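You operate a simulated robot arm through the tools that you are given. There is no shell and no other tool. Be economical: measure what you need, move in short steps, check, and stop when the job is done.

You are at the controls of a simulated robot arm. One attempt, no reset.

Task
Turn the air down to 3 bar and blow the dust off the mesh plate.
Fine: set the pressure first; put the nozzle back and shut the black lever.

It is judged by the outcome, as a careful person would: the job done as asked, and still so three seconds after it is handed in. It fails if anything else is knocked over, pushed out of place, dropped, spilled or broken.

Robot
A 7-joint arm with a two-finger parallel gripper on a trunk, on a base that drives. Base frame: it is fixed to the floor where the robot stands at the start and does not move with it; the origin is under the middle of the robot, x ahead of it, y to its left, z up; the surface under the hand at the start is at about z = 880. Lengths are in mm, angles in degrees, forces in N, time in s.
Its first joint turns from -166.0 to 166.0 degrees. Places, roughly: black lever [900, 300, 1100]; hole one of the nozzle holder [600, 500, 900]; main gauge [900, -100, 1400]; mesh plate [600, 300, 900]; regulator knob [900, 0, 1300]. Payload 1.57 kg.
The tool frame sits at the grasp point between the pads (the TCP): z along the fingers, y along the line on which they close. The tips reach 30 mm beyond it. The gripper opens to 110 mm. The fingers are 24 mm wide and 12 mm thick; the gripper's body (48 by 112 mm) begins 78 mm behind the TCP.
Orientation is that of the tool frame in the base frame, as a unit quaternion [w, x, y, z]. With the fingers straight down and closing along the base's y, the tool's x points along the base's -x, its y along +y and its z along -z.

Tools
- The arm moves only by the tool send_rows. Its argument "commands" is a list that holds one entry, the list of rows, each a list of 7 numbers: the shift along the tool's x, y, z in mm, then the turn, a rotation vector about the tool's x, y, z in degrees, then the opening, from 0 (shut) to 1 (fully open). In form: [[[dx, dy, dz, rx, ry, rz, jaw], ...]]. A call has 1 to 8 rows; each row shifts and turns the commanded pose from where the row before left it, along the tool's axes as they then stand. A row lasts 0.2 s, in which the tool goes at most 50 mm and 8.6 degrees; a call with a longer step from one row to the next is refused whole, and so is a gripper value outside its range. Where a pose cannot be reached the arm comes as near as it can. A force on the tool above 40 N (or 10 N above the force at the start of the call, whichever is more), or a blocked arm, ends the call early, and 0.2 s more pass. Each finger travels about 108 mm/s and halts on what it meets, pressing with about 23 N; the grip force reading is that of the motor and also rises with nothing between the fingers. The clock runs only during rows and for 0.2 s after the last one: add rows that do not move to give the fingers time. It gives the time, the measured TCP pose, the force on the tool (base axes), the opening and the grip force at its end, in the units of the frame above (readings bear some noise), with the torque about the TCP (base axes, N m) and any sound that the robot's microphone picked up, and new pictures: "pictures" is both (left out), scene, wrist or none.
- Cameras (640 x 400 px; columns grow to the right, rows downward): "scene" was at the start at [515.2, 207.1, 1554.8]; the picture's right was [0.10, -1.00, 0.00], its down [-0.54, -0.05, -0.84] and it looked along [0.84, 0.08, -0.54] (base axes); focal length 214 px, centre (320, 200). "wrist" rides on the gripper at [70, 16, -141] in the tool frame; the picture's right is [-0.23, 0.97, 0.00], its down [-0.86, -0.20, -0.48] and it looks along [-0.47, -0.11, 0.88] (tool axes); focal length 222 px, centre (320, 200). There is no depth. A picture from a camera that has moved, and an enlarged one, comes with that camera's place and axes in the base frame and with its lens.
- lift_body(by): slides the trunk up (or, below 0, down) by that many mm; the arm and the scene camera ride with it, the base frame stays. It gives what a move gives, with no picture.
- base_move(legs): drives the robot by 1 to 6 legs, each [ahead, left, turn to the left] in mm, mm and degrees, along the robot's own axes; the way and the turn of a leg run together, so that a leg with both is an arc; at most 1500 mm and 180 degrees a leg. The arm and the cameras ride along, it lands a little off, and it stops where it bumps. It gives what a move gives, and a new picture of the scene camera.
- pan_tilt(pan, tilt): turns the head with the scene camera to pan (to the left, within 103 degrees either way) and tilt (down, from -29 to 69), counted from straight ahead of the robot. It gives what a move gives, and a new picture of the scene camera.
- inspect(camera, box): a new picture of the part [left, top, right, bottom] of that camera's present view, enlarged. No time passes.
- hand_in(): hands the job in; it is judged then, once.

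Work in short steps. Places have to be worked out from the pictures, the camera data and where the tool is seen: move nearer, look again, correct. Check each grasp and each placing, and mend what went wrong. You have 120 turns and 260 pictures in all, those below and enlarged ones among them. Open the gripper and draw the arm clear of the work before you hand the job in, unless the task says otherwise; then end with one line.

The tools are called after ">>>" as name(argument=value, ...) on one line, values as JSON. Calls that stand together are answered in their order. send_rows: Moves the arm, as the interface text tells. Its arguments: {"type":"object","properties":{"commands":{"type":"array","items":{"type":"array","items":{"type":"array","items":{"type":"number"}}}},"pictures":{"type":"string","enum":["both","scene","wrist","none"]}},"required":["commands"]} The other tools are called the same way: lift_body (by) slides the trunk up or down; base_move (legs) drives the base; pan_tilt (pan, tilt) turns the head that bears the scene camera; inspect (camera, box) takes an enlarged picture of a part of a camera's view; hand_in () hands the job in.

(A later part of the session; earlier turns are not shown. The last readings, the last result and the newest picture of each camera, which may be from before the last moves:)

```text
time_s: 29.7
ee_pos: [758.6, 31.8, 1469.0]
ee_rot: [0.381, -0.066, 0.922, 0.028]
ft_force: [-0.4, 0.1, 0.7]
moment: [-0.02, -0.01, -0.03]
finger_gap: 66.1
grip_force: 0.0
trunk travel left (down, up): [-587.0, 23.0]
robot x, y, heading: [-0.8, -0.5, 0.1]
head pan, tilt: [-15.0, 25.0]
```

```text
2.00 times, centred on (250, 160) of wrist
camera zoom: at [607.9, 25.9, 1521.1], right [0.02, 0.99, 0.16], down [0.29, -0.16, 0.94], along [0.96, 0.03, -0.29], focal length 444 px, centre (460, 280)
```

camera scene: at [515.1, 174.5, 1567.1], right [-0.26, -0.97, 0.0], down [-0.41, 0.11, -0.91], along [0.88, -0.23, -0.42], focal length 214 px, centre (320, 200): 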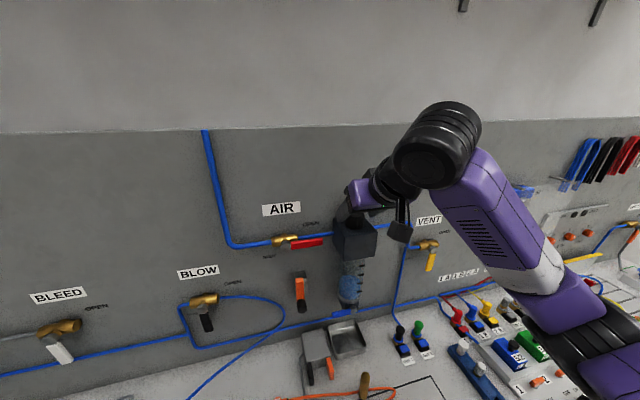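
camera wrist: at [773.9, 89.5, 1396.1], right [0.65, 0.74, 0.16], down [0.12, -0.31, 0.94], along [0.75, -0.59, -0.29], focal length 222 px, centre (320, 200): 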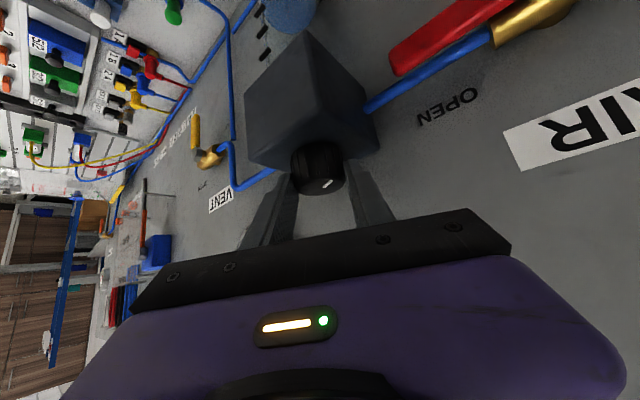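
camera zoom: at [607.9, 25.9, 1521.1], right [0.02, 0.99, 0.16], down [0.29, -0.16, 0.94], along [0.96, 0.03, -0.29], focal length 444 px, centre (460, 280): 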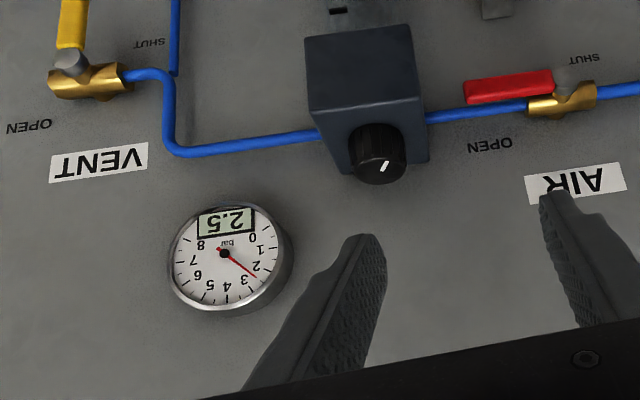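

Settled at 2.5 — half a bar too far. I'll go back to the knob along the same path and turn clockwise a little.

>>> send_rows(commands=[[[0, -20, 0, 0, 0, 0, 0.6], [0, -20, 10, 0, 0, 0, 0.6], [0, -20, 20, 0, 0, 0, 0.6], [0, 0, 45, 0, 0, 0, 0.6], [0, 0, 45, 0, 0, 0, 0.6], [0, 0, 35, 0, 0, 0, 0.6], [0, 0, 18, 0, 0, 0, 0.6], [0, 0, 0, 0, 0, 0, 0.6]]], pictures="none")

>>> inspect(camera="wrist", box=[80, 80, 380, 280])

```text
time_s: 31.5
ee_pos: [887.2, -12.2, 1344.8]
ee_rot: [0.381, -0.065, 0.922, 0.027]
ft_force: [0.3, 0.0, 0.9]
moment: [-0.01, 0.0, 0.02]
finger_gap: 66.0
grip_force: 0.0
trunk travel left (down, up): [-587.0, 23.0]
robot x, y, heading: [-2.2, -3.4, -0.0]
head pan, tilt: [-15.0, 25.0]
```

```text
2.00 times, centred on (230, 180) of wrist
camera zoom: at [737.4, -18.4, 1396.2], right [0.02, 0.99, 0.16], down [0.29, -0.16, 0.94], along [0.96, 0.03, -0.29], focal length 444 px, centre (500, 240)
```

zoom: 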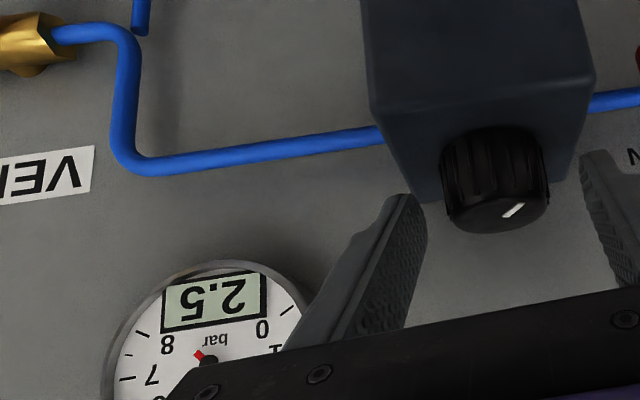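

Grip again and turn clockwise 18°, then hold for the gauge to settle.

>>> send_rows(commands=[[[0, 0, 0, 0, 0, 0, 0.2], [0, 0, 0, 0, 0, 0, 0.2], [0, 0, 0, 0, 0, 0, 0.2], [0, 1.7, 0, 4.24, 0, 4.24, 0.2], [0, 1.7, 0, 4.24, 0, 4.24, 0.2], [0, 1.7, 0, 4.24, 0, 4.24, 0.2], [0, 0, 0, 0, 0, 0, 0.2], [0, 0, 0, 0, 0, 0, 0.2]]], pictures="none")

>>> send_rows(commands=[[[0, 0, 0, 0, 0, 0, 0.2], [0, 0, 0, 0, 0, 0, 0.2], [0, 0, 0, 0, 0, 0, 0.2], [0, 0, 0, 0, 0, 0, 0.2], [0, 0, 0, 0, 0, 0, 0.2], [0, 0, 0, 0, 0, 0, 0.2], [0, 0, 0, 0, 0, 0, 0.2], [0, 0, 0, 0, 0, 0, 0.2]]], pictures="none")

>>> inspect(camera="wrist", box=[120, 80, 420, 280])

```text
time_s: 33.3
ee_pos: [887.2, -8.1, 1344.6]
ee_rot: [0.379, 0.079, 0.921, -0.032]
ft_force: [-9.4, -6.3, -8.7]
moment: [-0.19, 0.67, -0.16]
finger_gap: 39.1
grip_force: 44.5
trunk travel left (down, up): [-587.0, 23.0]
robot x, y, heading: [1.6, 1.1, -0.1]
head pan, tilt: [-15.0, 25.0]
```

```text
time_s: 35.1
ee_pos: [887.0, -7.4, 1344.6]
ee_rot: [0.38, 0.079, 0.921, -0.033]
ft_force: [-12.1, -6.5, -17.2]
moment: [-0.07, 0.58, -0.15]
finger_gap: 39.4
grip_force: 44.6
trunk travel left (down, up): [-587.0, 23.0]
robot x, y, heading: [1.9, -3.2, -0.2]
head pan, tilt: [-15.0, 25.0]
```

```text
2.00 times, centred on (270, 180) of wrist
camera zoom: at [743.4, 33.1, 1396.8], right [0.33, 0.93, 0.16], down [0.23, -0.24, 0.94], along [0.92, -0.27, -0.29], focal length 444 px, centre (420, 240)
```

zoom: 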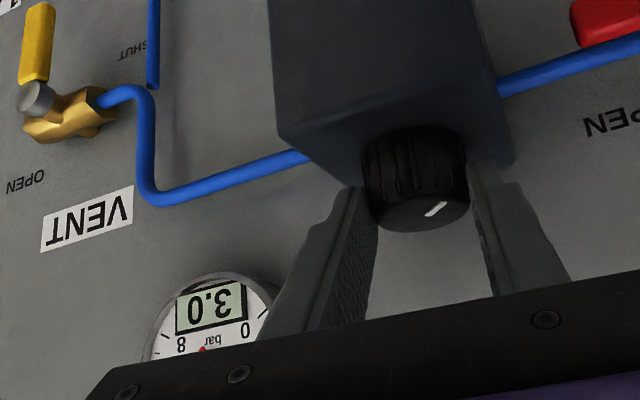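

3.0 after 1.8 s. Release and back off, then verify it holds.

>>> send_rows(commands=[[[0, 0, 0, 0, 0, 0, 0.5], [0, 0, 0, 0, 0, 0, 0.6], [0, 0, -15, 0, 0, 0, 0.6], [0, 0, -40, 0, 0, 0, 0.6], [0, 10, -45, 0, 0, 0, 0.6], [0, 30, -35, 0, 0, 0, 0.6], [0, 30, -30, 0, 0, 0, 0.6], [0, 0, 0, 0, 0, 0, 0.6]]], pictures="none")

>>> inspect(camera="wrist", box=[100, 60, 400, 260])

>>> pan_tilt(pan=15, tilt=45)

>>> inspect(camera="wrist", box=[100, 60, 400, 260])

```text
time_s: 36.9
ee_pos: [782.8, 82.3, 1463.9]
ee_rot: [0.38, 0.079, 0.921, -0.033]
ft_force: [-0.5, 0.1, -0.4]
moment: [-0.02, -0.04, 0.0]
finger_gap: 65.9
grip_force: 0.0
trunk travel left (down, up): [-587.0, 23.0]
robot x, y, heading: [-2.8, -0.3, -0.2]
head pan, tilt: [-15.0, 25.0]
```

```text
2.00 times, centred on (250, 160) of wrist
camera zoom: at [639.2, 123.0, 1515.6], right [0.33, 0.93, 0.16], down [0.23, -0.24, 0.94], along [0.92, -0.27, -0.29], focal length 444 px, centre (460, 280)
```

zoom: 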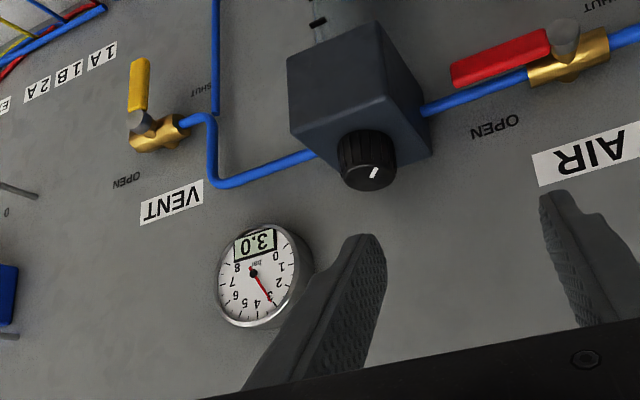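

```text
time_s: 37.9
ee_pos: [782.8, 83.4, 1464.6]
ee_rot: [0.381, 0.08, 0.921, -0.034]
ft_force: [0.8, 0.4, 0.4]
moment: [-0.02, 0.02, 0.01]
finger_gap: 66.1
grip_force: 0.0
trunk travel left (down, up): [-587.0, 23.0]
robot x, y, heading: [-1.3, 0.1, 0.1]
head pan, tilt: [15.0, 45.0]
camera scene: at [504.6, 219.4, 1536.6], right [0.26, -0.97, 0.0], down [-0.68, -0.18, -0.71], along [0.68, 0.18, -0.71], focal length 214 px, centre (320, 200)
```

scene: 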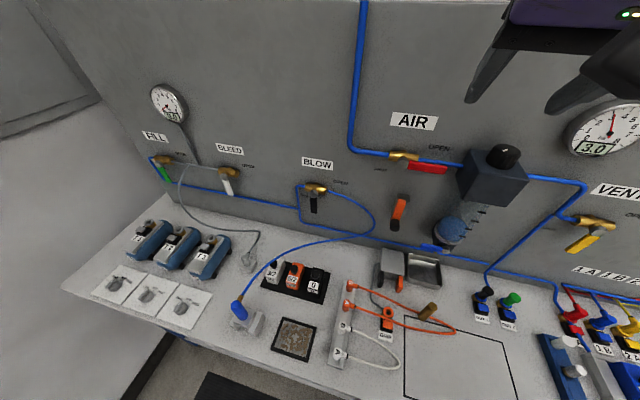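

```text
2.00 times, centred on (250, 160) of wrist
camera zoom: at [639.5, 122.6, 1515.4], right [0.33, 0.93, 0.16], down [0.23, -0.24, 0.94], along [0.92, -0.27, -0.29], focal length 444 px, centre (460, 280)
```

zoom: 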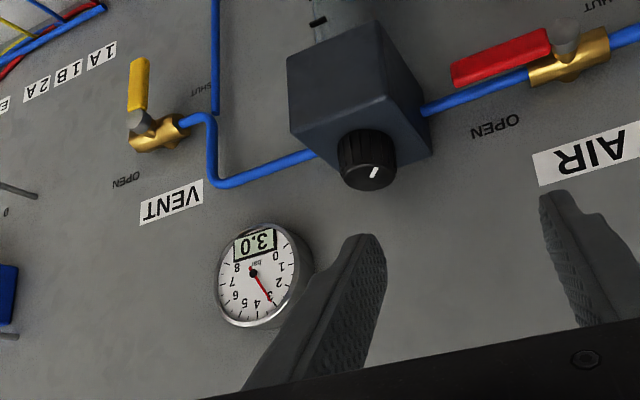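

3.0 holds steady. Now look closely at the nozzle, its holder, the dusty plate and the black BLOW lever.

>>> inspect(camera="scene", box=[200, 250, 340, 370])

>>> inspect(camera="scene", box=[270, 140, 410, 260])

```text
3.33 times, centred on (270, 310) of scene
camera zoom: at [504.6, 219.4, 1536.6], right [0.26, -0.97, 0.0], down [-0.68, -0.18, -0.71], along [0.68, 0.18, -0.71], focal length 715 px, centre (487, -167)
```

zoom: 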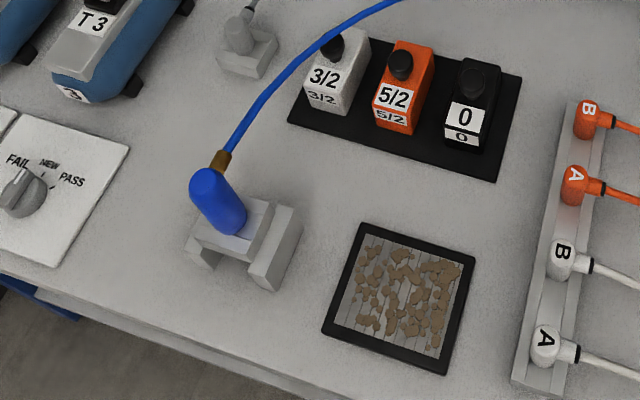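

```text
3.33 times, centred on (340, 200) of scene
camera zoom: at [504.6, 219.4, 1536.6], right [0.26, -0.97, 0.0], down [-0.68, -0.18, -0.71], along [0.68, 0.18, -0.71], focal length 715 px, centre (253, 200)
```

zoom: 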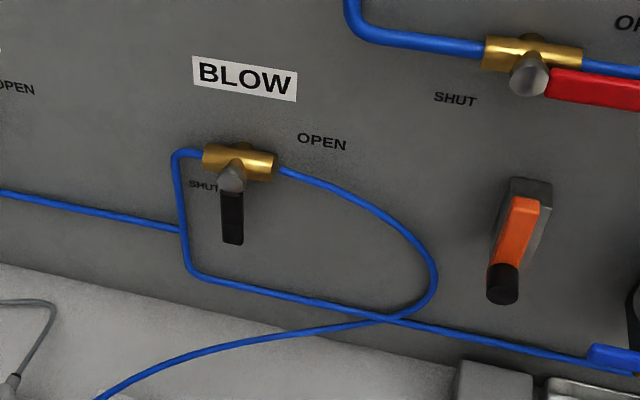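

The black lever hangs down (SHUT); OPEN is to the right. The nozzle stands vertical at about (625, 450), blue body z≈925–1020. I'll first square up and head toward the BLOW lever.

>>> send_rows(commands=[[[0, 0, 0, -3.5, 0, -3.5, 0.4], [0, 0, 0, -3.5, 0, -3.5, 0.3], [31.6, 26.7, 19.9, 0, 0, 0, 0.2], [31.6, 26.7, 19.9, 0, 0, 0, 0], [31.6, 26.7, 19.9, 0, 0, 0, 0], [31.6, 26.7, 19.9, 0, 0, 0, 0], [31.6, 26.7, 19.9, 0, 0, 0, 0], [0, 0, 0, 0, 0, 0, 0]]], pictures="wrist")

```text
time_s: 39.7
ee_pos: [740.6, 216.1, 1279.0]
ee_rot: [0.382, -0.001, 0.924, 0.001]
ft_force: [1.3, 0.0, 0.2]
moment: [-0.02, -0.02, -0.02]
finger_gap: 0.0
grip_force: 21.3
trunk travel left (down, up): [-587.0, 23.0]
robot x, y, heading: [-2.9, 4.5, -0.0]
head pan, tilt: [15.0, 45.0]
camera wrist: at [592.9, 231.5, 1330.7], right [0.16, 0.97, 0.16], down [0.27, -0.2, 0.94], along [0.95, -0.11, -0.29], focal length 222 px, centre (320, 200)
```

wrist: 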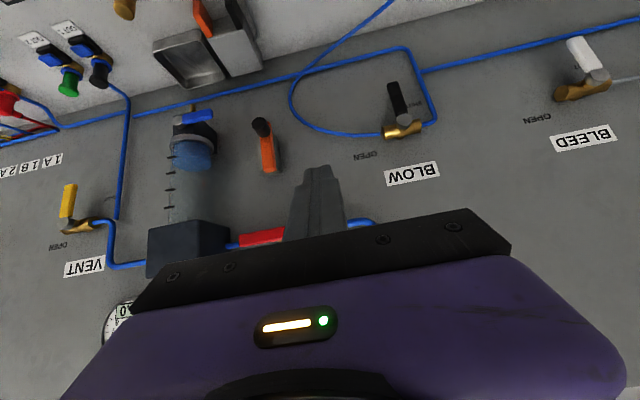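

Lever pivot triangulates to about (917, 346, 1123), lever tip about z=1055. Continue down and tilt the tool to horizontal.

>>> send_rows(commands=[[[31.6, 26.7, 19.9, 0, 0, 0, 0], [31.6, 26.7, 19.9, 0, 0, 0, 0], [31.6, 26.7, 19.9, 0, 0, 0, 0], [31.6, 26.7, 19.9, 0, 0, 0, 0], [31.6, 26.7, 19.9, 0, -7.5, 0, 0], [0, 0, 0, 0, -7.5, 0, 0], [0, 0, 0, 0, -7.5, 0, 0], [0, 0, 0, 0, -7.5, 0, 0]]], pictures="none")

>>> send_rows(commands=[[[0, 0, 0, 0, -7.5, 0, 0], [0, 0, 0, 0, -7.5, 0, 0], [0, 0, 0, 0, 0, 0, 0]]], pictures="both")

```text
time_s: 41.5
ee_pos: [703.1, 347.9, 1100.4]
ee_rot: [0.609, 0.0, 0.793, 0.001]
ft_force: [0.4, -0.7, 0.0]
moment: [0.01, -0.01, 0.04]
finger_gap: 0.1
grip_force: 21.3
trunk travel left (down, up): [-587.0, 23.0]
robot x, y, heading: [-3.9, -5.7, 0.0]
head pan, tilt: [15.0, 45.0]
```

```text
time_s: 42.3
ee_pos: [734.1, 381.0, 1102.6]
ee_rot: [0.702, 0.0, 0.712, 0.001]
ft_force: [0.6, 0.1, 1.4]
moment: [-0.01, 0.0, -0.01]
finger_gap: 0.0
grip_force: 21.1
out of reach, approached as far as the arm can: row 2
trunk travel left (down, up): [-587.0, 23.0]
robot x, y, heading: [0.4, 3.7, 0.1]
head pan, tilt: [15.0, 45.0]
camera scene: at [504.5, 219.6, 1536.6], right [0.26, -0.97, 0.0], down [-0.68, -0.18, -0.71], along [0.68, 0.18, -0.71], focal length 214 px, centre (320, 200)
camera wrist: at [592.8, 396.3, 1036.2], right [0.0, 0.97, 0.23], down [-0.47, -0.2, 0.86], along [0.88, -0.11, 0.45], focal length 222 px, centre (320, 200)
```

scene: 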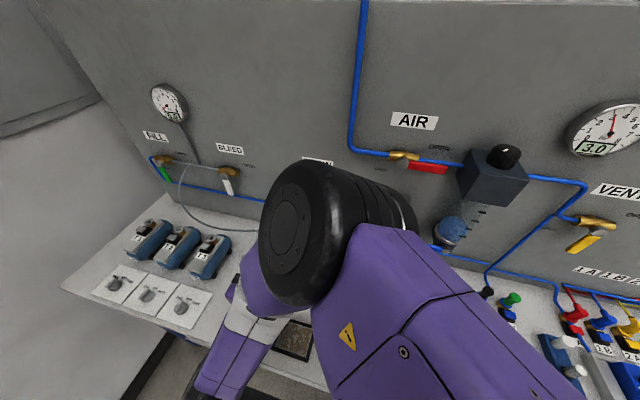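
wrist: 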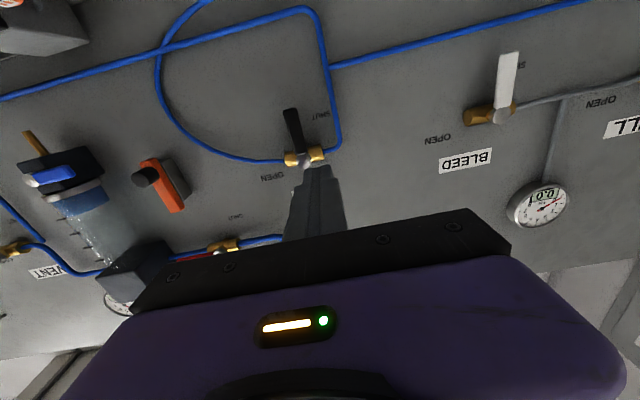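

Horizontal at this spot folds the arm too tightly, so I'll return to the 45° tilt, rising a bit, and work with that.

>>> send_rows(commands=[[[-20, 0, 0, 0, 7.5, 0, 0], [-20, 0, 0, 0, 7.5, 0, 0], [0, 0, 0, 0, 7.5, 0, 0], [0, 0, 0, 0, 7.5, 0, 0], [0, 0, 0, 0, 7.5, 0, 0], [0, 0, 0, 0, 7.5, 0, 0], [0, 0, 0, 0, 0, 0, 0]]], pictures="both")

```text
time_s: 43.9
ee_pos: [736.3, 380.7, 1141.1]
ee_rot: [0.382, 0.0, 0.924, 0.001]
ft_force: [0.1, -0.6, 0.4]
moment: [0.0, 0.03, -0.02]
finger_gap: 0.0
grip_force: 21.2
trunk travel left (down, up): [-587.0, 23.0]
robot x, y, heading: [2.3, -0.2, -0.0]
head pan, tilt: [15.0, 45.0]
camera scene: at [504.6, 219.4, 1536.6], right [0.26, -0.97, 0.0], down [-0.68, -0.18, -0.71], along [0.68, 0.18, -0.71], focal length 214 px, centre (320, 200)
camera wrist: at [588.0, 396.0, 1193.9], right [0.16, 0.97, 0.16], down [0.27, -0.2, 0.94], along [0.95, -0.11, -0.29], focal length 222 px, centre (320, 200)
```

scene: 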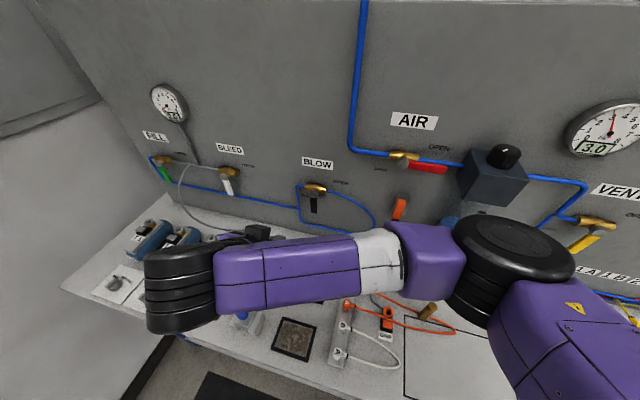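
wrist: 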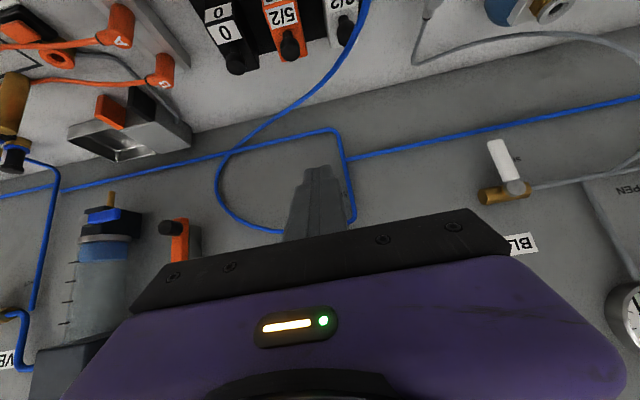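

I'll advance toward the left side of the lever, stopping short, and look for a depth check.

>>> send_rows(commands=[[[-20.7, 4, 39.7, 0, 0, 0, 0], [-20.7, 4, 39.7, 0, 0, 0, 0], [-20.7, 0, 39.7, 0, 0, 0, 0], [0, 0, 0, 0, 0, 0, 0]]], pictures="both")

>>> inspect(camera="scene", box=[250, 140, 390, 260])

>>> inspect(camera="wrist", box=[200, 80, 440, 240])

```text
time_s: 44.9
ee_pos: [862.3, 391.0, 1105.5]
ee_rot: [0.382, 0.0, 0.924, 0.0]
ft_force: [-0.5, 0.4, 0.6]
moment: [0.02, -0.01, 0.01]
finger_gap: 0.2
grip_force: 20.8
trunk travel left (down, up): [-587.0, 23.0]
robot x, y, heading: [-1.7, 0.8, -0.1]
head pan, tilt: [15.0, 45.0]
camera scene: at [504.6, 219.4, 1536.5], right [0.26, -0.97, 0.0], down [-0.68, -0.18, -0.71], along [0.68, 0.18, -0.71], focal length 214 px, centre (320, 200)
camera wrist: at [714.6, 406.0, 1156.1], right [0.16, 0.97, 0.16], down [0.27, -0.2, 0.94], along [0.95, -0.11, -0.29], focal length 222 px, centre (320, 200)
```

scene: 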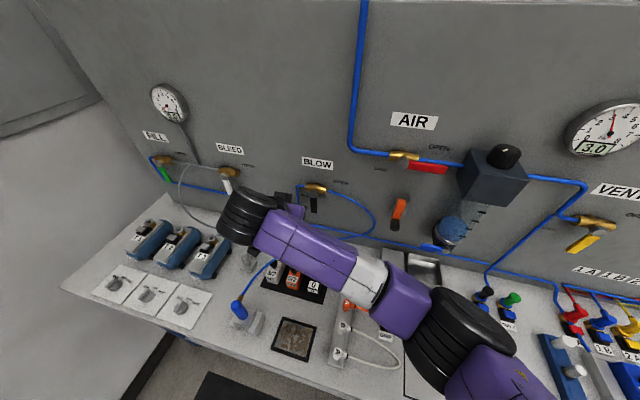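
wrist: 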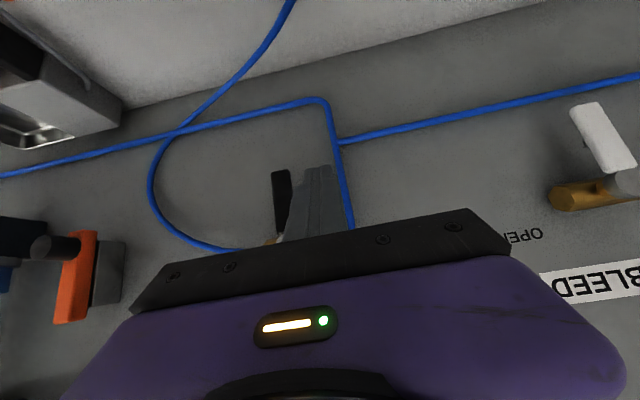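

```text
3.33 times, centred on (320, 200) of scene
camera zoom: at [504.6, 219.4, 1536.5], right [0.26, -0.97, 0.0], down [-0.68, -0.18, -0.71], along [0.68, 0.18, -0.71], focal length 715 px, centre (320, 200)
```

zoom: 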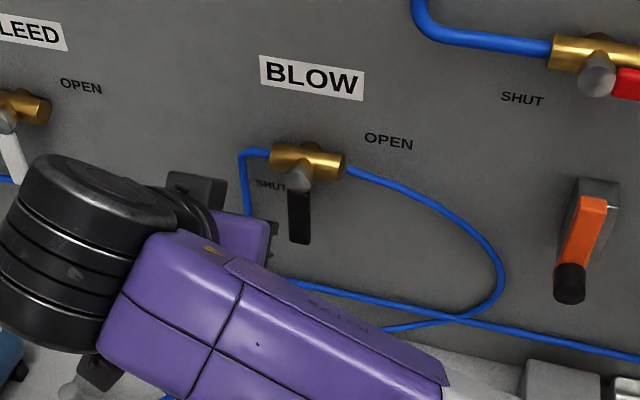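

```text
2.50 times, centred on (320, 160) of wrist
camera zoom: at [714.6, 406.0, 1156.1], right [0.16, 0.97, 0.16], down [0.27, -0.2, 0.94], along [0.95, -0.11, -0.29], focal length 555 px, centre (320, 300)
```

zoom: 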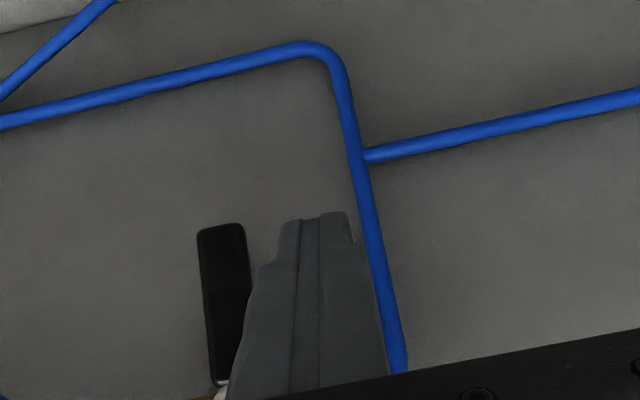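

Lever spans y≈335–355, z≈1056–1115 at x≈915, and there's free room to its left. Move fingertips in beside it at depth x≈918.

>>> send_rows(commands=[[[-10, -5, 14, 0, 0, 0, 0], [-10, -5, 14, 0, 0, 0, 0], [0, 0, 0, 0, 0, 0, 0]]], pictures="wrist")

>>> inspect(camera="wrist", box=[200, 80, 440, 240])

>>> inspect(camera="scene", box=[260, 160, 360, 240])

```text
time_s: 45.7
ee_pos: [898.1, 381.1, 1098.1]
ee_rot: [0.382, 0.0, 0.924, 0.0]
ft_force: [-0.1, -0.1, 0.7]
moment: [0.02, 0.05, -0.02]
finger_gap: 0.0
grip_force: 21.3
trunk travel left (down, up): [-587.0, 23.0]
robot x, y, heading: [-1.1, 2.1, -0.1]
head pan, tilt: [15.0, 45.0]
camera wrist: at [749.6, 395.4, 1149.3], right [0.16, 0.97, 0.16], down [0.27, -0.2, 0.94], along [0.95, -0.11, -0.29], focal length 222 px, centre (320, 200)
```

wrist: 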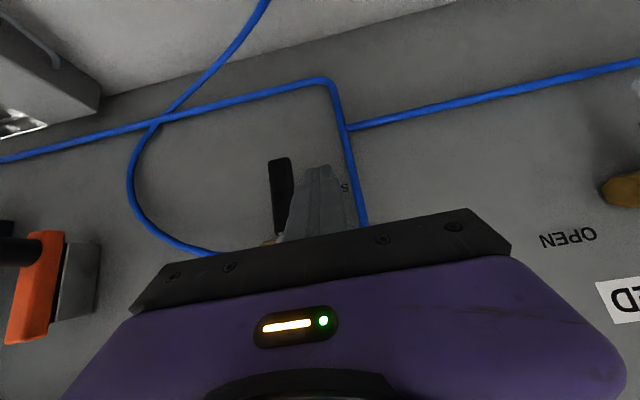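

```text
2.50 times, centred on (320, 160) of wrist
camera zoom: at [749.6, 395.4, 1149.3], right [0.16, 0.97, 0.16], down [0.27, -0.2, 0.94], along [0.95, -0.11, -0.29], focal length 555 px, centre (320, 300)
```

zoom: 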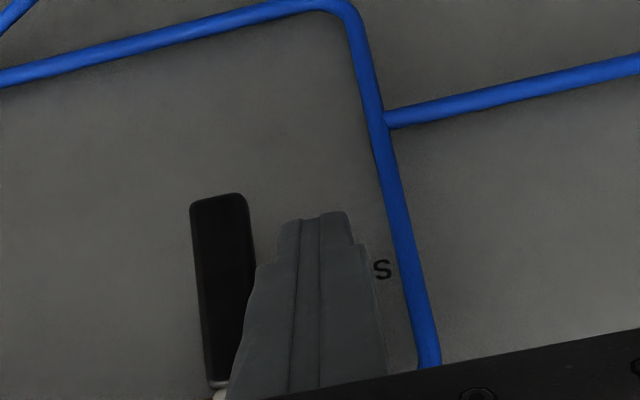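

```text
5.00 times, centred on (310, 200) of scene
camera zoom: at [504.5, 219.5, 1536.6], right [0.26, -0.97, 0.0], down [-0.68, -0.18, -0.71], along [0.68, 0.18, -0.71], focal length 1072 px, centre (370, 200)
```

zoom: 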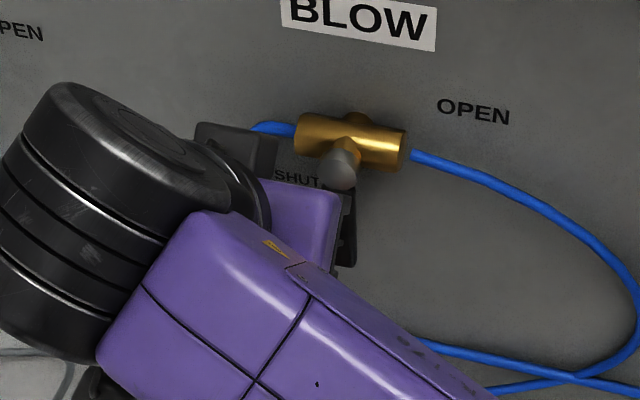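

Fingertip depth overlaps the lever. Lower 12 mm and begin pushing the lever to the right along its arc.

>>> send_rows(commands=[[[8.5, 0, 8.5, 0, 0, 0, 0], [0, -13, 0, 0, 0, 0, 0], [2.1, -12, 2.1, 0, 0, 0, 0], [2.1, -11, 2.1, 0, 0, 0, 0], [0, 0, 0, 0, 0, 0, 0]]], pictures="wrist")

```text
time_s: 46.9
ee_pos: [897.9, 343.1, 1077.4]
ee_rot: [0.382, 0.0, 0.924, 0.0]
ft_force: [-2.6, 1.9, 0.6]
moment: [0.01, -0.03, -0.02]
finger_gap: 0.0
grip_force: 21.2
trunk travel left (down, up): [-587.0, 23.0]
robot x, y, heading: [1.6, 2.5, -0.1]
head pan, tilt: [15.0, 45.0]
camera wrist: at [749.3, 358.7, 1130.0], right [0.16, 0.97, 0.16], down [0.27, -0.2, 0.94], along [0.95, -0.11, -0.29], focal length 222 px, centre (320, 200)
```

wrist: 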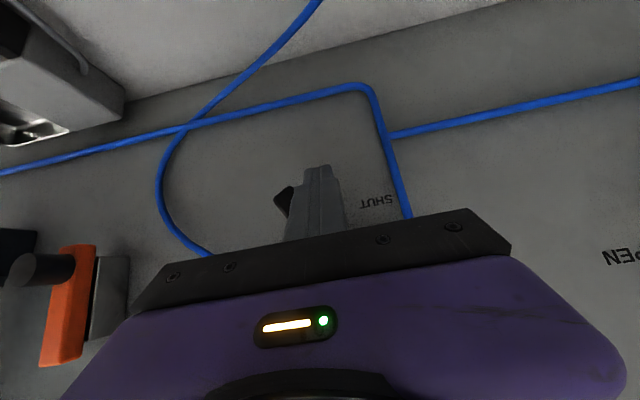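

The lever has started turning. Continue along the arc.

>>> send_rows(commands=[[[-2.1, -11, -2.1, 0, 0, 0, 0], [-2.1, -11, -2.1, 0, 0, 0, 0], [-5, -8, -5, 0, 0, 0, 0], [-5, -8, -5, 0, 0, 0, 0], [-4, -2, -4, 0, 0, 0, 0], [0, 0, 0, 0, 0, 0, 0]]], pictures="both")

>>> inspect(camera="scene", box=[260, 150, 360, 230])

```text
time_s: 48.3
ee_pos: [898.2, 302.4, 1103.6]
ee_rot: [0.381, -0.001, 0.924, 0.001]
ft_force: [-3.7, -1.3, -1.5]
moment: [0.01, -0.02, -0.05]
finger_gap: 0.3
grip_force: 21.1
trunk travel left (down, up): [-587.0, 23.0]
robot x, y, heading: [-1.8, 0.0, 0.2]
head pan, tilt: [15.0, 45.0]
camera scene: at [504.5, 219.4, 1536.6], right [0.26, -0.97, 0.0], down [-0.68, -0.18, -0.71], along [0.68, 0.18, -0.71], focal length 214 px, centre (320, 200)
camera wrist: at [750.2, 318.5, 1154.9], right [0.16, 0.97, 0.16], down [0.27, -0.2, 0.94], along [0.95, -0.11, -0.29], focal length 222 px, centre (320, 200)
```

scene: 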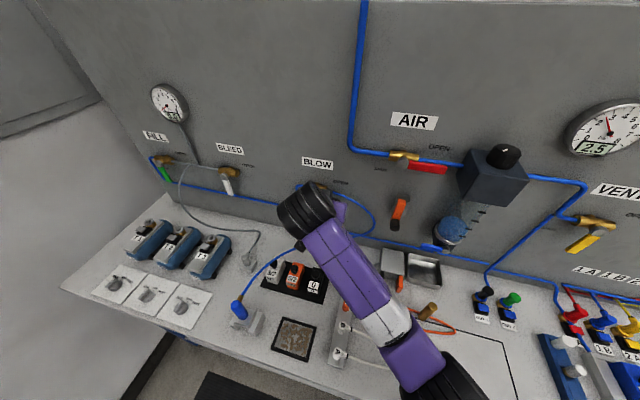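
wrist: 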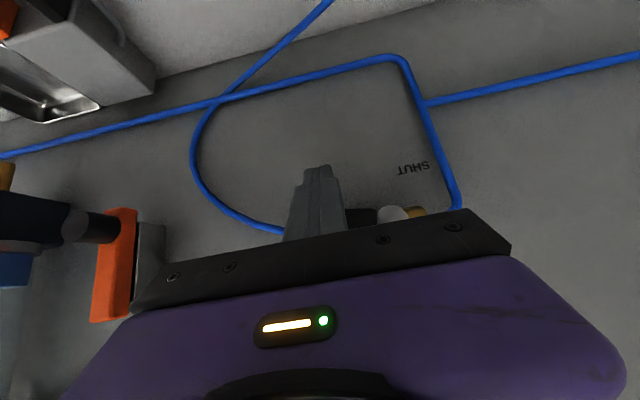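

```text
5.00 times, centred on (310, 190) of scene
camera zoom: at [504.5, 219.4, 1536.6], right [0.26, -0.97, 0.0], down [-0.68, -0.18, -0.71], along [0.68, 0.18, -0.71], focal length 1072 px, centre (370, 250)
```

zoom: 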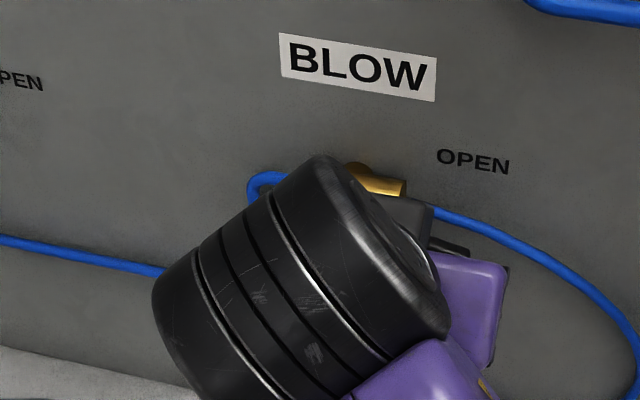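

The lever is now about horizontal, and the gauge dipped to 2.5 with flow. Back away and check the lever.

>>> send_rows(commands=[[[5, 0, 5, 0, 0, 0, 0], [10, 0, -25, 0, 0, 0, 0], [10, 0, -40, 0, 0, 0, 0], [0, 0, -40, 0, 0, 0, 0.3], [0, 0, 0, 0, 0, 0, 0.5]]], pictures="wrist")

>>> inspect(camera="wrist", box=[240, 60, 480, 240])

>>> inspect(camera="scene", box=[540, 80, 640, 160])

```text
time_s: 49.5
ee_pos: [806.4, 300.3, 1156.7]
ee_rot: [0.381, 0.0, 0.924, 0.0]
ft_force: [0.0, 0.5, 0.0]
moment: [-0.03, -0.02, 0.0]
finger_gap: 55.0
grip_force: 0.1
trunk travel left (down, up): [-587.0, 23.0]
robot x, y, heading: [-1.4, -0.5, 0.1]
head pan, tilt: [15.0, 45.0]
camera wrist: at [658.8, 315.7, 1207.5], right [0.16, 0.97, 0.16], down [0.27, -0.2, 0.94], along [0.95, -0.11, -0.29], focal length 222 px, centre (320, 200)
```

wrist: 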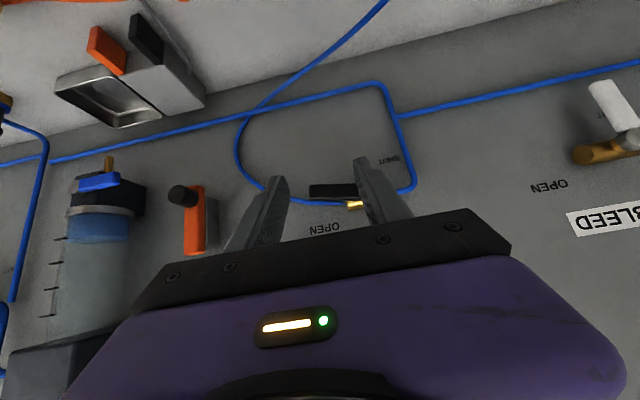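

```text
2.22 times, centred on (360, 150) of wrist
camera zoom: at [658.8, 315.7, 1207.5], right [0.16, 0.97, 0.16], down [0.27, -0.2, 0.94], along [0.95, -0.11, -0.29], focal length 494 px, centre (231, 311)
```

zoom: 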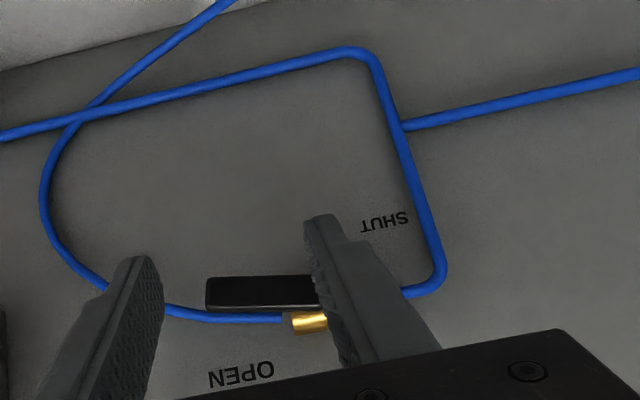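

```text
5.00 times, centred on (590, 120) of scene
camera zoom: at [504.5, 219.5, 1536.6], right [0.26, -0.97, 0.0], down [-0.68, -0.18, -0.71], along [0.68, 0.18, -0.71], focal length 1072 px, centre (-1030, 600)
```

zoom: 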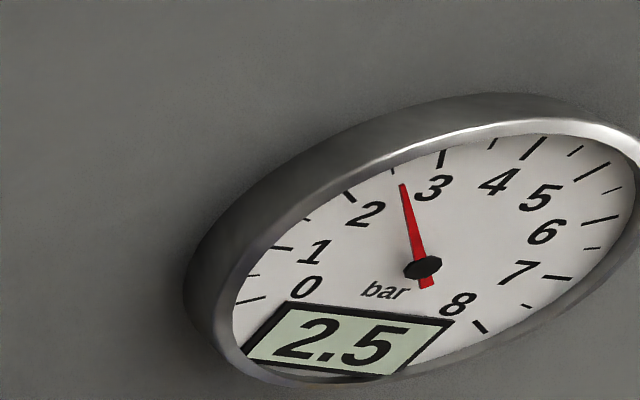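

The BLOW lever is in line with the pipe: open. Next I retreat in front of the bench (−x) with the jaw open, ready to approach the nozzle.

>>> send_rows(commands=[[[31.3, 0, -31.3, 0, 0, 0, 0.55], [31.3, 0, -31.3, 0, 0, 0, 0.55], [31.3, 0, -31.3, 0, 0, 0, 0.55], [31.3, 0, -31.3, 0, 0, 0, 0.55], [31.3, 0, -31.3, 0, 0, 0, 0.55], [31.3, 0, -31.3, 0, 0, 0, 0.55], [0, 0, 0, 0, 0, 0, 0.55]]], pictures="both")

```text
time_s: 51.1
ee_pos: [545.2, 301.1, 1156.7]
ee_rot: [0.382, 0.001, 0.924, 0.0]
ft_force: [0.3, -0.6, 0.4]
moment: [0.01, 0.0, 0.01]
finger_gap: 60.5
grip_force: 0.0
trunk travel left (down, up): [-587.0, 23.0]
robot x, y, heading: [1.4, 1.7, -0.1]
head pan, tilt: [15.0, 45.0]
camera scene: at [505.2, 219.1, 1536.4], right [0.26, -0.97, 0.0], down [-0.68, -0.18, -0.71], along [0.68, 0.18, -0.71], focal length 214 px, centre (320, 200)
camera wrist: at [395.8, 316.7, 1208.6], right [0.16, 0.97, 0.16], down [0.27, -0.2, 0.94], along [0.95, -0.11, -0.29], focal length 222 px, centre (320, 200)
```

scene: 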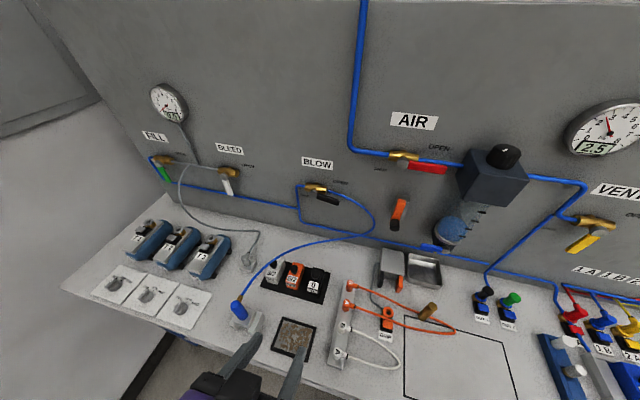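
wrist: 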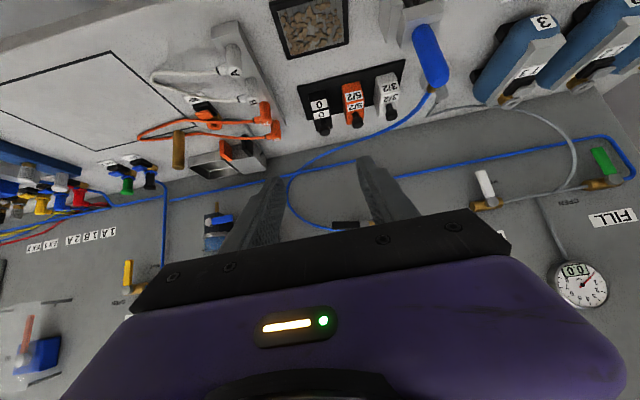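

Nozzle triangulates to an axis at (624, 448), blue body z≈930–1030. Move to a pre-approach point in front of and above it.

>>> send_rows(commands=[[[16.4, 36.8, 14.3, 0, 0, 0, 0.6], [16.4, 36.8, 14.3, 0, 0, 0, 0.6], [16.4, 36.8, 14.3, 0, 0, 0, 0.6], [16.4, 36.8, 14.3, 0, 0, 0, 0.6], [0, 0, 0, 0, 0, 0, 0.6]]], pictures="both")

>>> inspect(camera="scene", box=[180, 270, 320, 390])

>>> inspect(camera="wrist", box=[220, 40, 460, 220])

```text
time_s: 52.3
ee_pos: [537.9, 452.8, 1067.7]
ee_rot: [0.381, 0.0, 0.925, 0.001]
ft_force: [0.0, -0.1, 0.6]
moment: [0.01, 0.02, 0.01]
finger_gap: 66.0
grip_force: 0.0
trunk travel left (down, up): [-587.0, 23.0]
robot x, y, heading: [0.4, -0.8, -0.0]
head pan, tilt: [15.0, 45.0]
camera scene: at [504.5, 219.5, 1536.6], right [0.26, -0.97, 0.0], down [-0.68, -0.18, -0.71], along [0.68, 0.18, -0.71], focal length 214 px, centre (320, 200)
camera wrist: at [389.4, 467.4, 1120.2], right [0.16, 0.97, 0.16], down [0.27, -0.2, 0.94], along [0.95, -0.11, -0.29], focal length 222 px, centre (320, 200)
```

scene: 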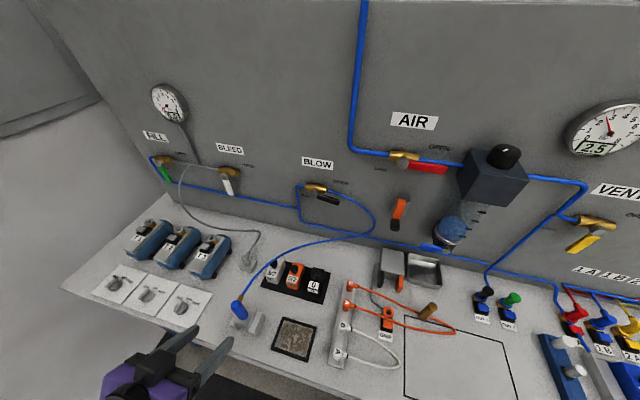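
wrist: 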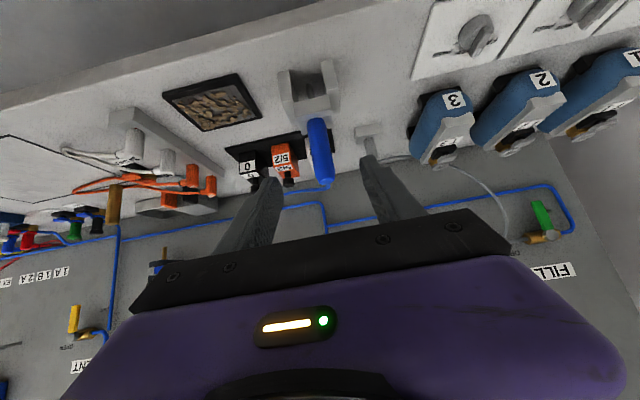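

```text
3.33 times, centred on (250, 330) of scene
camera zoom: at [504.5, 219.5, 1536.6], right [0.26, -0.97, 0.0], down [-0.68, -0.18, -0.71], along [0.68, 0.18, -0.71], focal length 715 px, centre (553, -233)
```

zoom: 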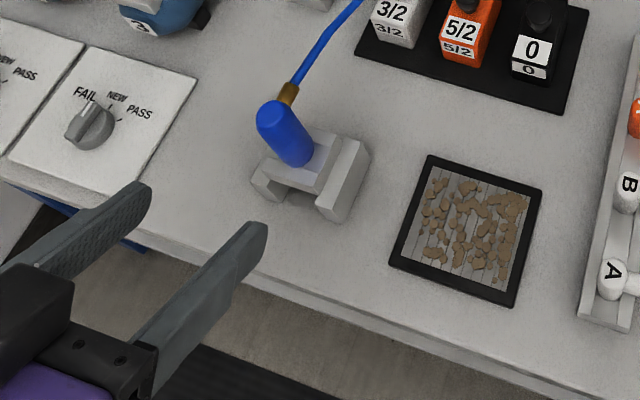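

```text
2.22 times, centred on (340, 130) of wrist
camera zoom: at [389.4, 467.4, 1120.2], right [0.16, 0.97, 0.16], down [0.27, -0.2, 0.94], along [0.95, -0.11, -0.29], focal length 494 px, centre (276, 356)
```

zoom: 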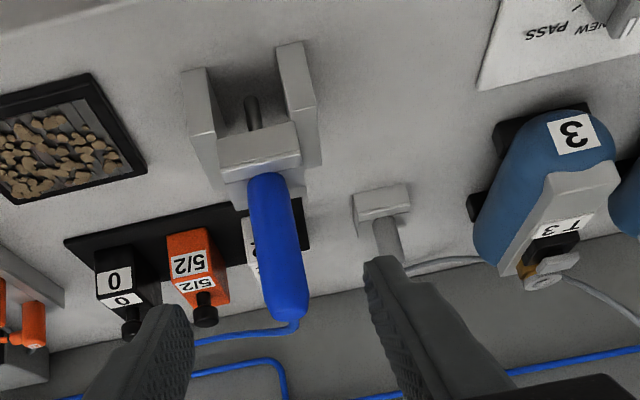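

Nozzle confirmed at y≈450; its thin tip pokes through the bridge. Approach along the tool axis so the pads straddle the blue body at z≈988.

>>> send_rows(commands=[[[-1.4, -0.9, 39, 0, 0, 0, 0.6], [-1.4, -0.9, 39, 0, 0, 0, 0.6], [-1.4, -0.9, 38, 0, 0, 0, 0.6], [0, 0, 0, 0, 0, 0, 0.6]]], pictures="both")

>>> inspect(camera="scene", box=[180, 270, 320, 390])

>>> inspect(camera="wrist", box=[220, 40, 460, 220])

```text
time_s: 53.3
ee_pos: [621.9, 446.6, 987.5]
ee_rot: [0.382, 0.0, 0.924, 0.0]
ft_force: [-0.2, 0.6, 0.1]
moment: [0.02, -0.02, 0.0]
finger_gap: 66.0
grip_force: 0.0
trunk travel left (down, up): [-587.0, 23.0]
robot x, y, heading: [1.8, -1.3, -0.2]
head pan, tilt: [15.0, 45.0]
camera scene: at [504.5, 219.5, 1536.6], right [0.26, -0.97, 0.0], down [-0.68, -0.18, -0.71], along [0.68, 0.18, -0.71], focal length 214 px, centre (320, 200)
camera wrist: at [473.4, 461.7, 1039.6], right [0.16, 0.97, 0.16], down [0.27, -0.2, 0.94], along [0.95, -0.11, -0.29], focal length 222 px, centre (320, 200)
```

scene: 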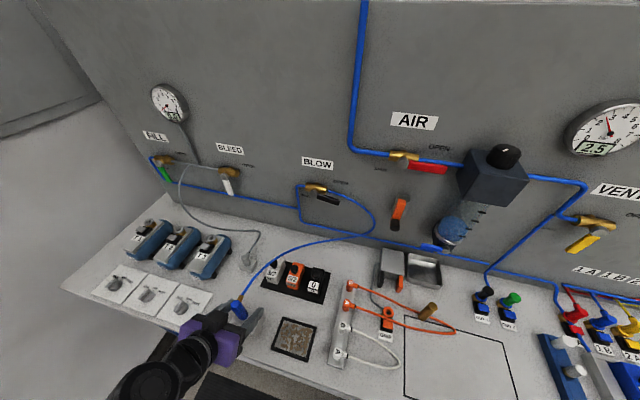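
wrist: 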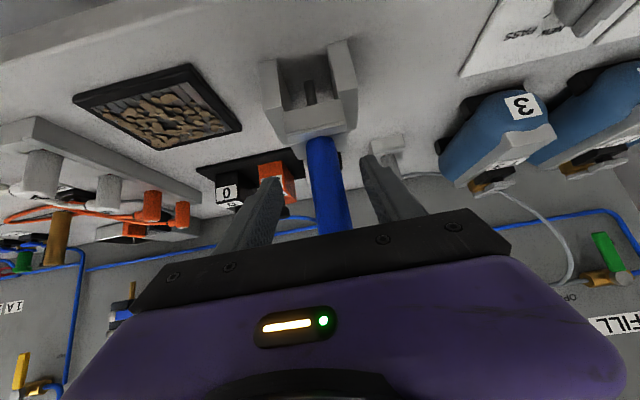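

```text
3.33 times, centred on (250, 330) of scene
camera zoom: at [504.5, 219.5, 1536.6], right [0.26, -0.97, 0.0], down [-0.68, -0.18, -0.71], along [0.68, 0.18, -0.71], focal length 715 px, centre (553, -233)
```

zoom: 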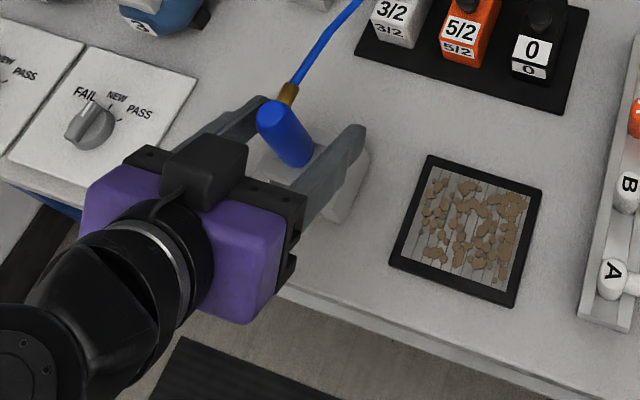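

```text
2.22 times, centred on (340, 130) of wrist
camera zoom: at [473.4, 461.7, 1039.6], right [0.16, 0.97, 0.16], down [0.27, -0.2, 0.94], along [0.95, -0.11, -0.29], focal length 494 px, centre (276, 356)
```

zoom: 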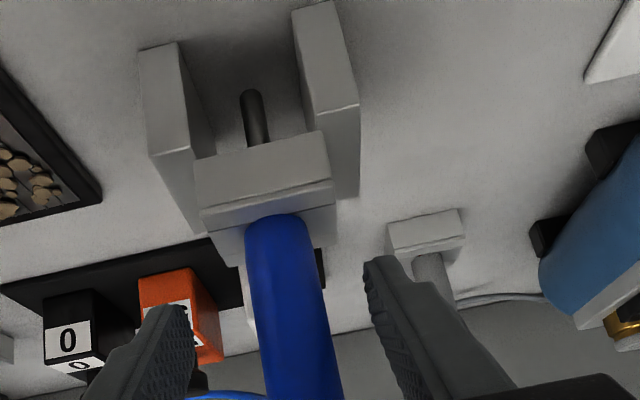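

Centred. Close on the nozzle.

>>> send_rows(commands=[[[0, 0, 0, 0, 0, 0, 0.3], [0, 0, 0, 0, 0, 0, 0], [0, 0, 0, 0, 0, 0, 0], [0, 0, 0, 0, 0, 0, 0]]], pictures="none")

>>> inspect(camera="wrist", box=[220, 40, 460, 220])

```text
time_s: 54.3
ee_pos: [620.9, 448.9, 988.7]
ee_rot: [0.383, -0.001, 0.924, 0.002]
ft_force: [1.3, 21.1, -1.6]
moment: [0.96, -0.06, 0.05]
finger_gap: 24.4
grip_force: 22.9
trunk travel left (down, up): [-587.0, 23.0]
robot x, y, heading: [-7.2, 1.4, 0.2]
head pan, tilt: [15.0, 45.0]
```

```text
2.22 times, centred on (340, 130) of wrist
camera zoom: at [472.4, 463.4, 1040.4], right [0.16, 0.97, 0.16], down [0.27, -0.2, 0.94], along [0.95, -0.1, -0.29], focal length 494 px, centre (276, 356)
```

zoom: 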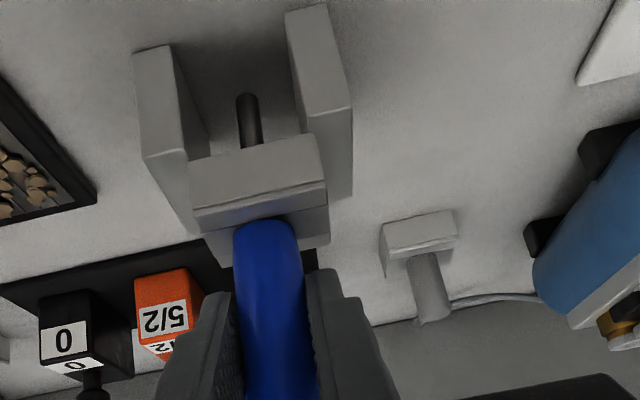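

Held at 24.4 mm, but with 21 N sideways; shift 3 mm left to relieve it, then re-read.

>>> send_rows(commands=[[[0, 3, 0, 0, 0, 0, 0], [0, 0, 0, 0, 0, 0, 0], [0, 0, 0, 0, 0, 0, 0]]], pictures="none")

```text
time_s: 55.1
ee_pos: [621.2, 449.8, 988.1]
ee_rot: [0.382, 0.0, 0.924, 0.0]
ft_force: [-2.7, 12.4, -0.2]
moment: [0.56, 0.14, 0.03]
finger_gap: 23.4
grip_force: 23.3
trunk travel left (down, up): [-587.0, 23.0]
robot x, y, heading: [-1.2, -0.2, -0.3]
head pan, tilt: [15.0, 45.0]
```

Still 12 N; another 3 mm.

>>> send_rows(commands=[[[0, 3, 0, 0, 0, 0, 0], [0, 0, 0, 0, 0, 0, 0], [0, 0, 0, 0, 0, 0, 0]]], pictures="none")

>>> inspect(camera="wrist", box=[220, 40, 460, 220])

```text
time_s: 55.9
ee_pos: [623.9, 454.3, 988.4]
ee_rot: [0.382, 0.0, 0.924, 0.0]
ft_force: [-2.7, -0.1, 0.3]
moment: [-0.03, 0.19, -0.03]
finger_gap: 23.0
grip_force: 23.0
trunk travel left (down, up): [-587.0, 23.0]
robot x, y, heading: [3.7, -1.1, 0.1]
head pan, tilt: [15.0, 45.0]
```

```text
2.22 times, centred on (340, 130) of wrist
camera zoom: at [474.9, 468.8, 1041.0], right [0.16, 0.97, 0.16], down [0.27, -0.2, 0.94], along [0.95, -0.11, -0.29], focal length 494 px, centre (276, 356)
```

zoom: 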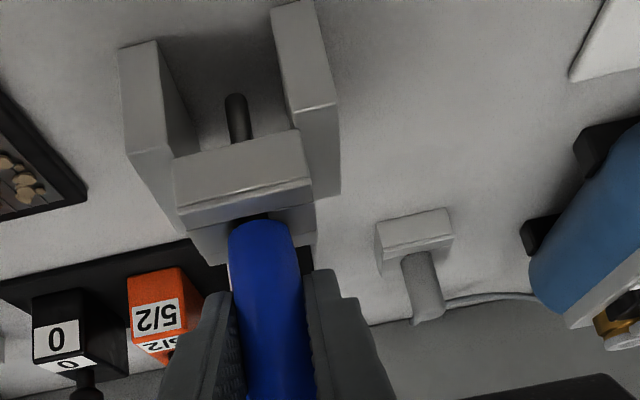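

Side force is gone, grip holds. Lift straight up 30 mm slowly.

>>> send_rows(commands=[[[-7.1, 0, -7.1, 0, 0, 0, 0], [-7.1, 0, -7.1, 0, 0, 0, 0], [-7.1, 0, -7.1, 0, 0, 0, 0], [0, 0, 0, 0, 0, 0, 0]]], pictures="none")

>>> inspect(camera="wrist", box=[220, 40, 460, 220])

>>> inspect(camera="scene", box=[180, 250, 340, 390])

```text
time_s: 56.9
ee_pos: [623.7, 452.8, 1020.4]
ee_rot: [0.383, 0.0, 0.924, 0.0]
ft_force: [0.5, 0.4, -1.0]
moment: [0.03, 0.02, -0.03]
finger_gap: 23.0
grip_force: 23.2
trunk travel left (down, up): [-587.0, 23.0]
robot x, y, heading: [3.3, 0.8, -0.2]
head pan, tilt: [15.0, 45.0]
```

```text
2.22 times, centred on (340, 130) of wrist
camera zoom: at [474.9, 468.9, 1073.2], right [0.16, 0.97, 0.16], down [0.27, -0.2, 0.94], along [0.95, -0.11, -0.29], focal length 494 px, centre (276, 356)
```

zoom: 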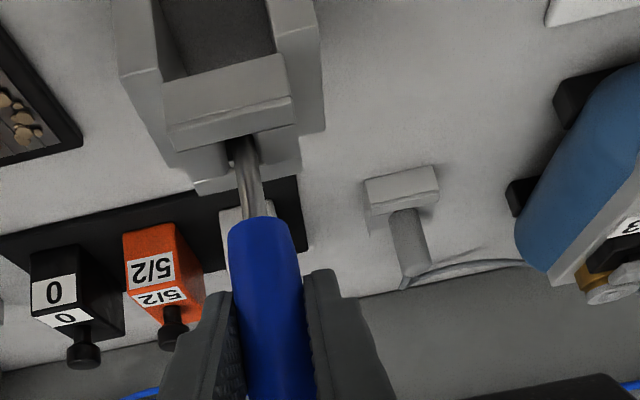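

```text
2.86 times, centred on (260, 320) of scene
camera zoom: at [504.6, 219.5, 1536.6], right [0.26, -0.97, 0.0], down [-0.68, -0.18, -0.71], along [0.68, 0.18, -0.71], focal length 613 px, centre (491, -143)
```

zoom: 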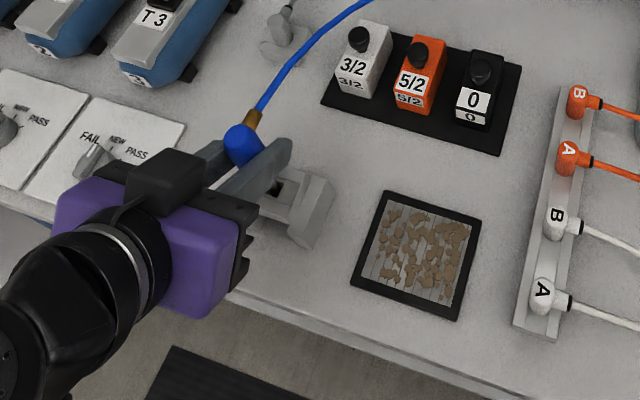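

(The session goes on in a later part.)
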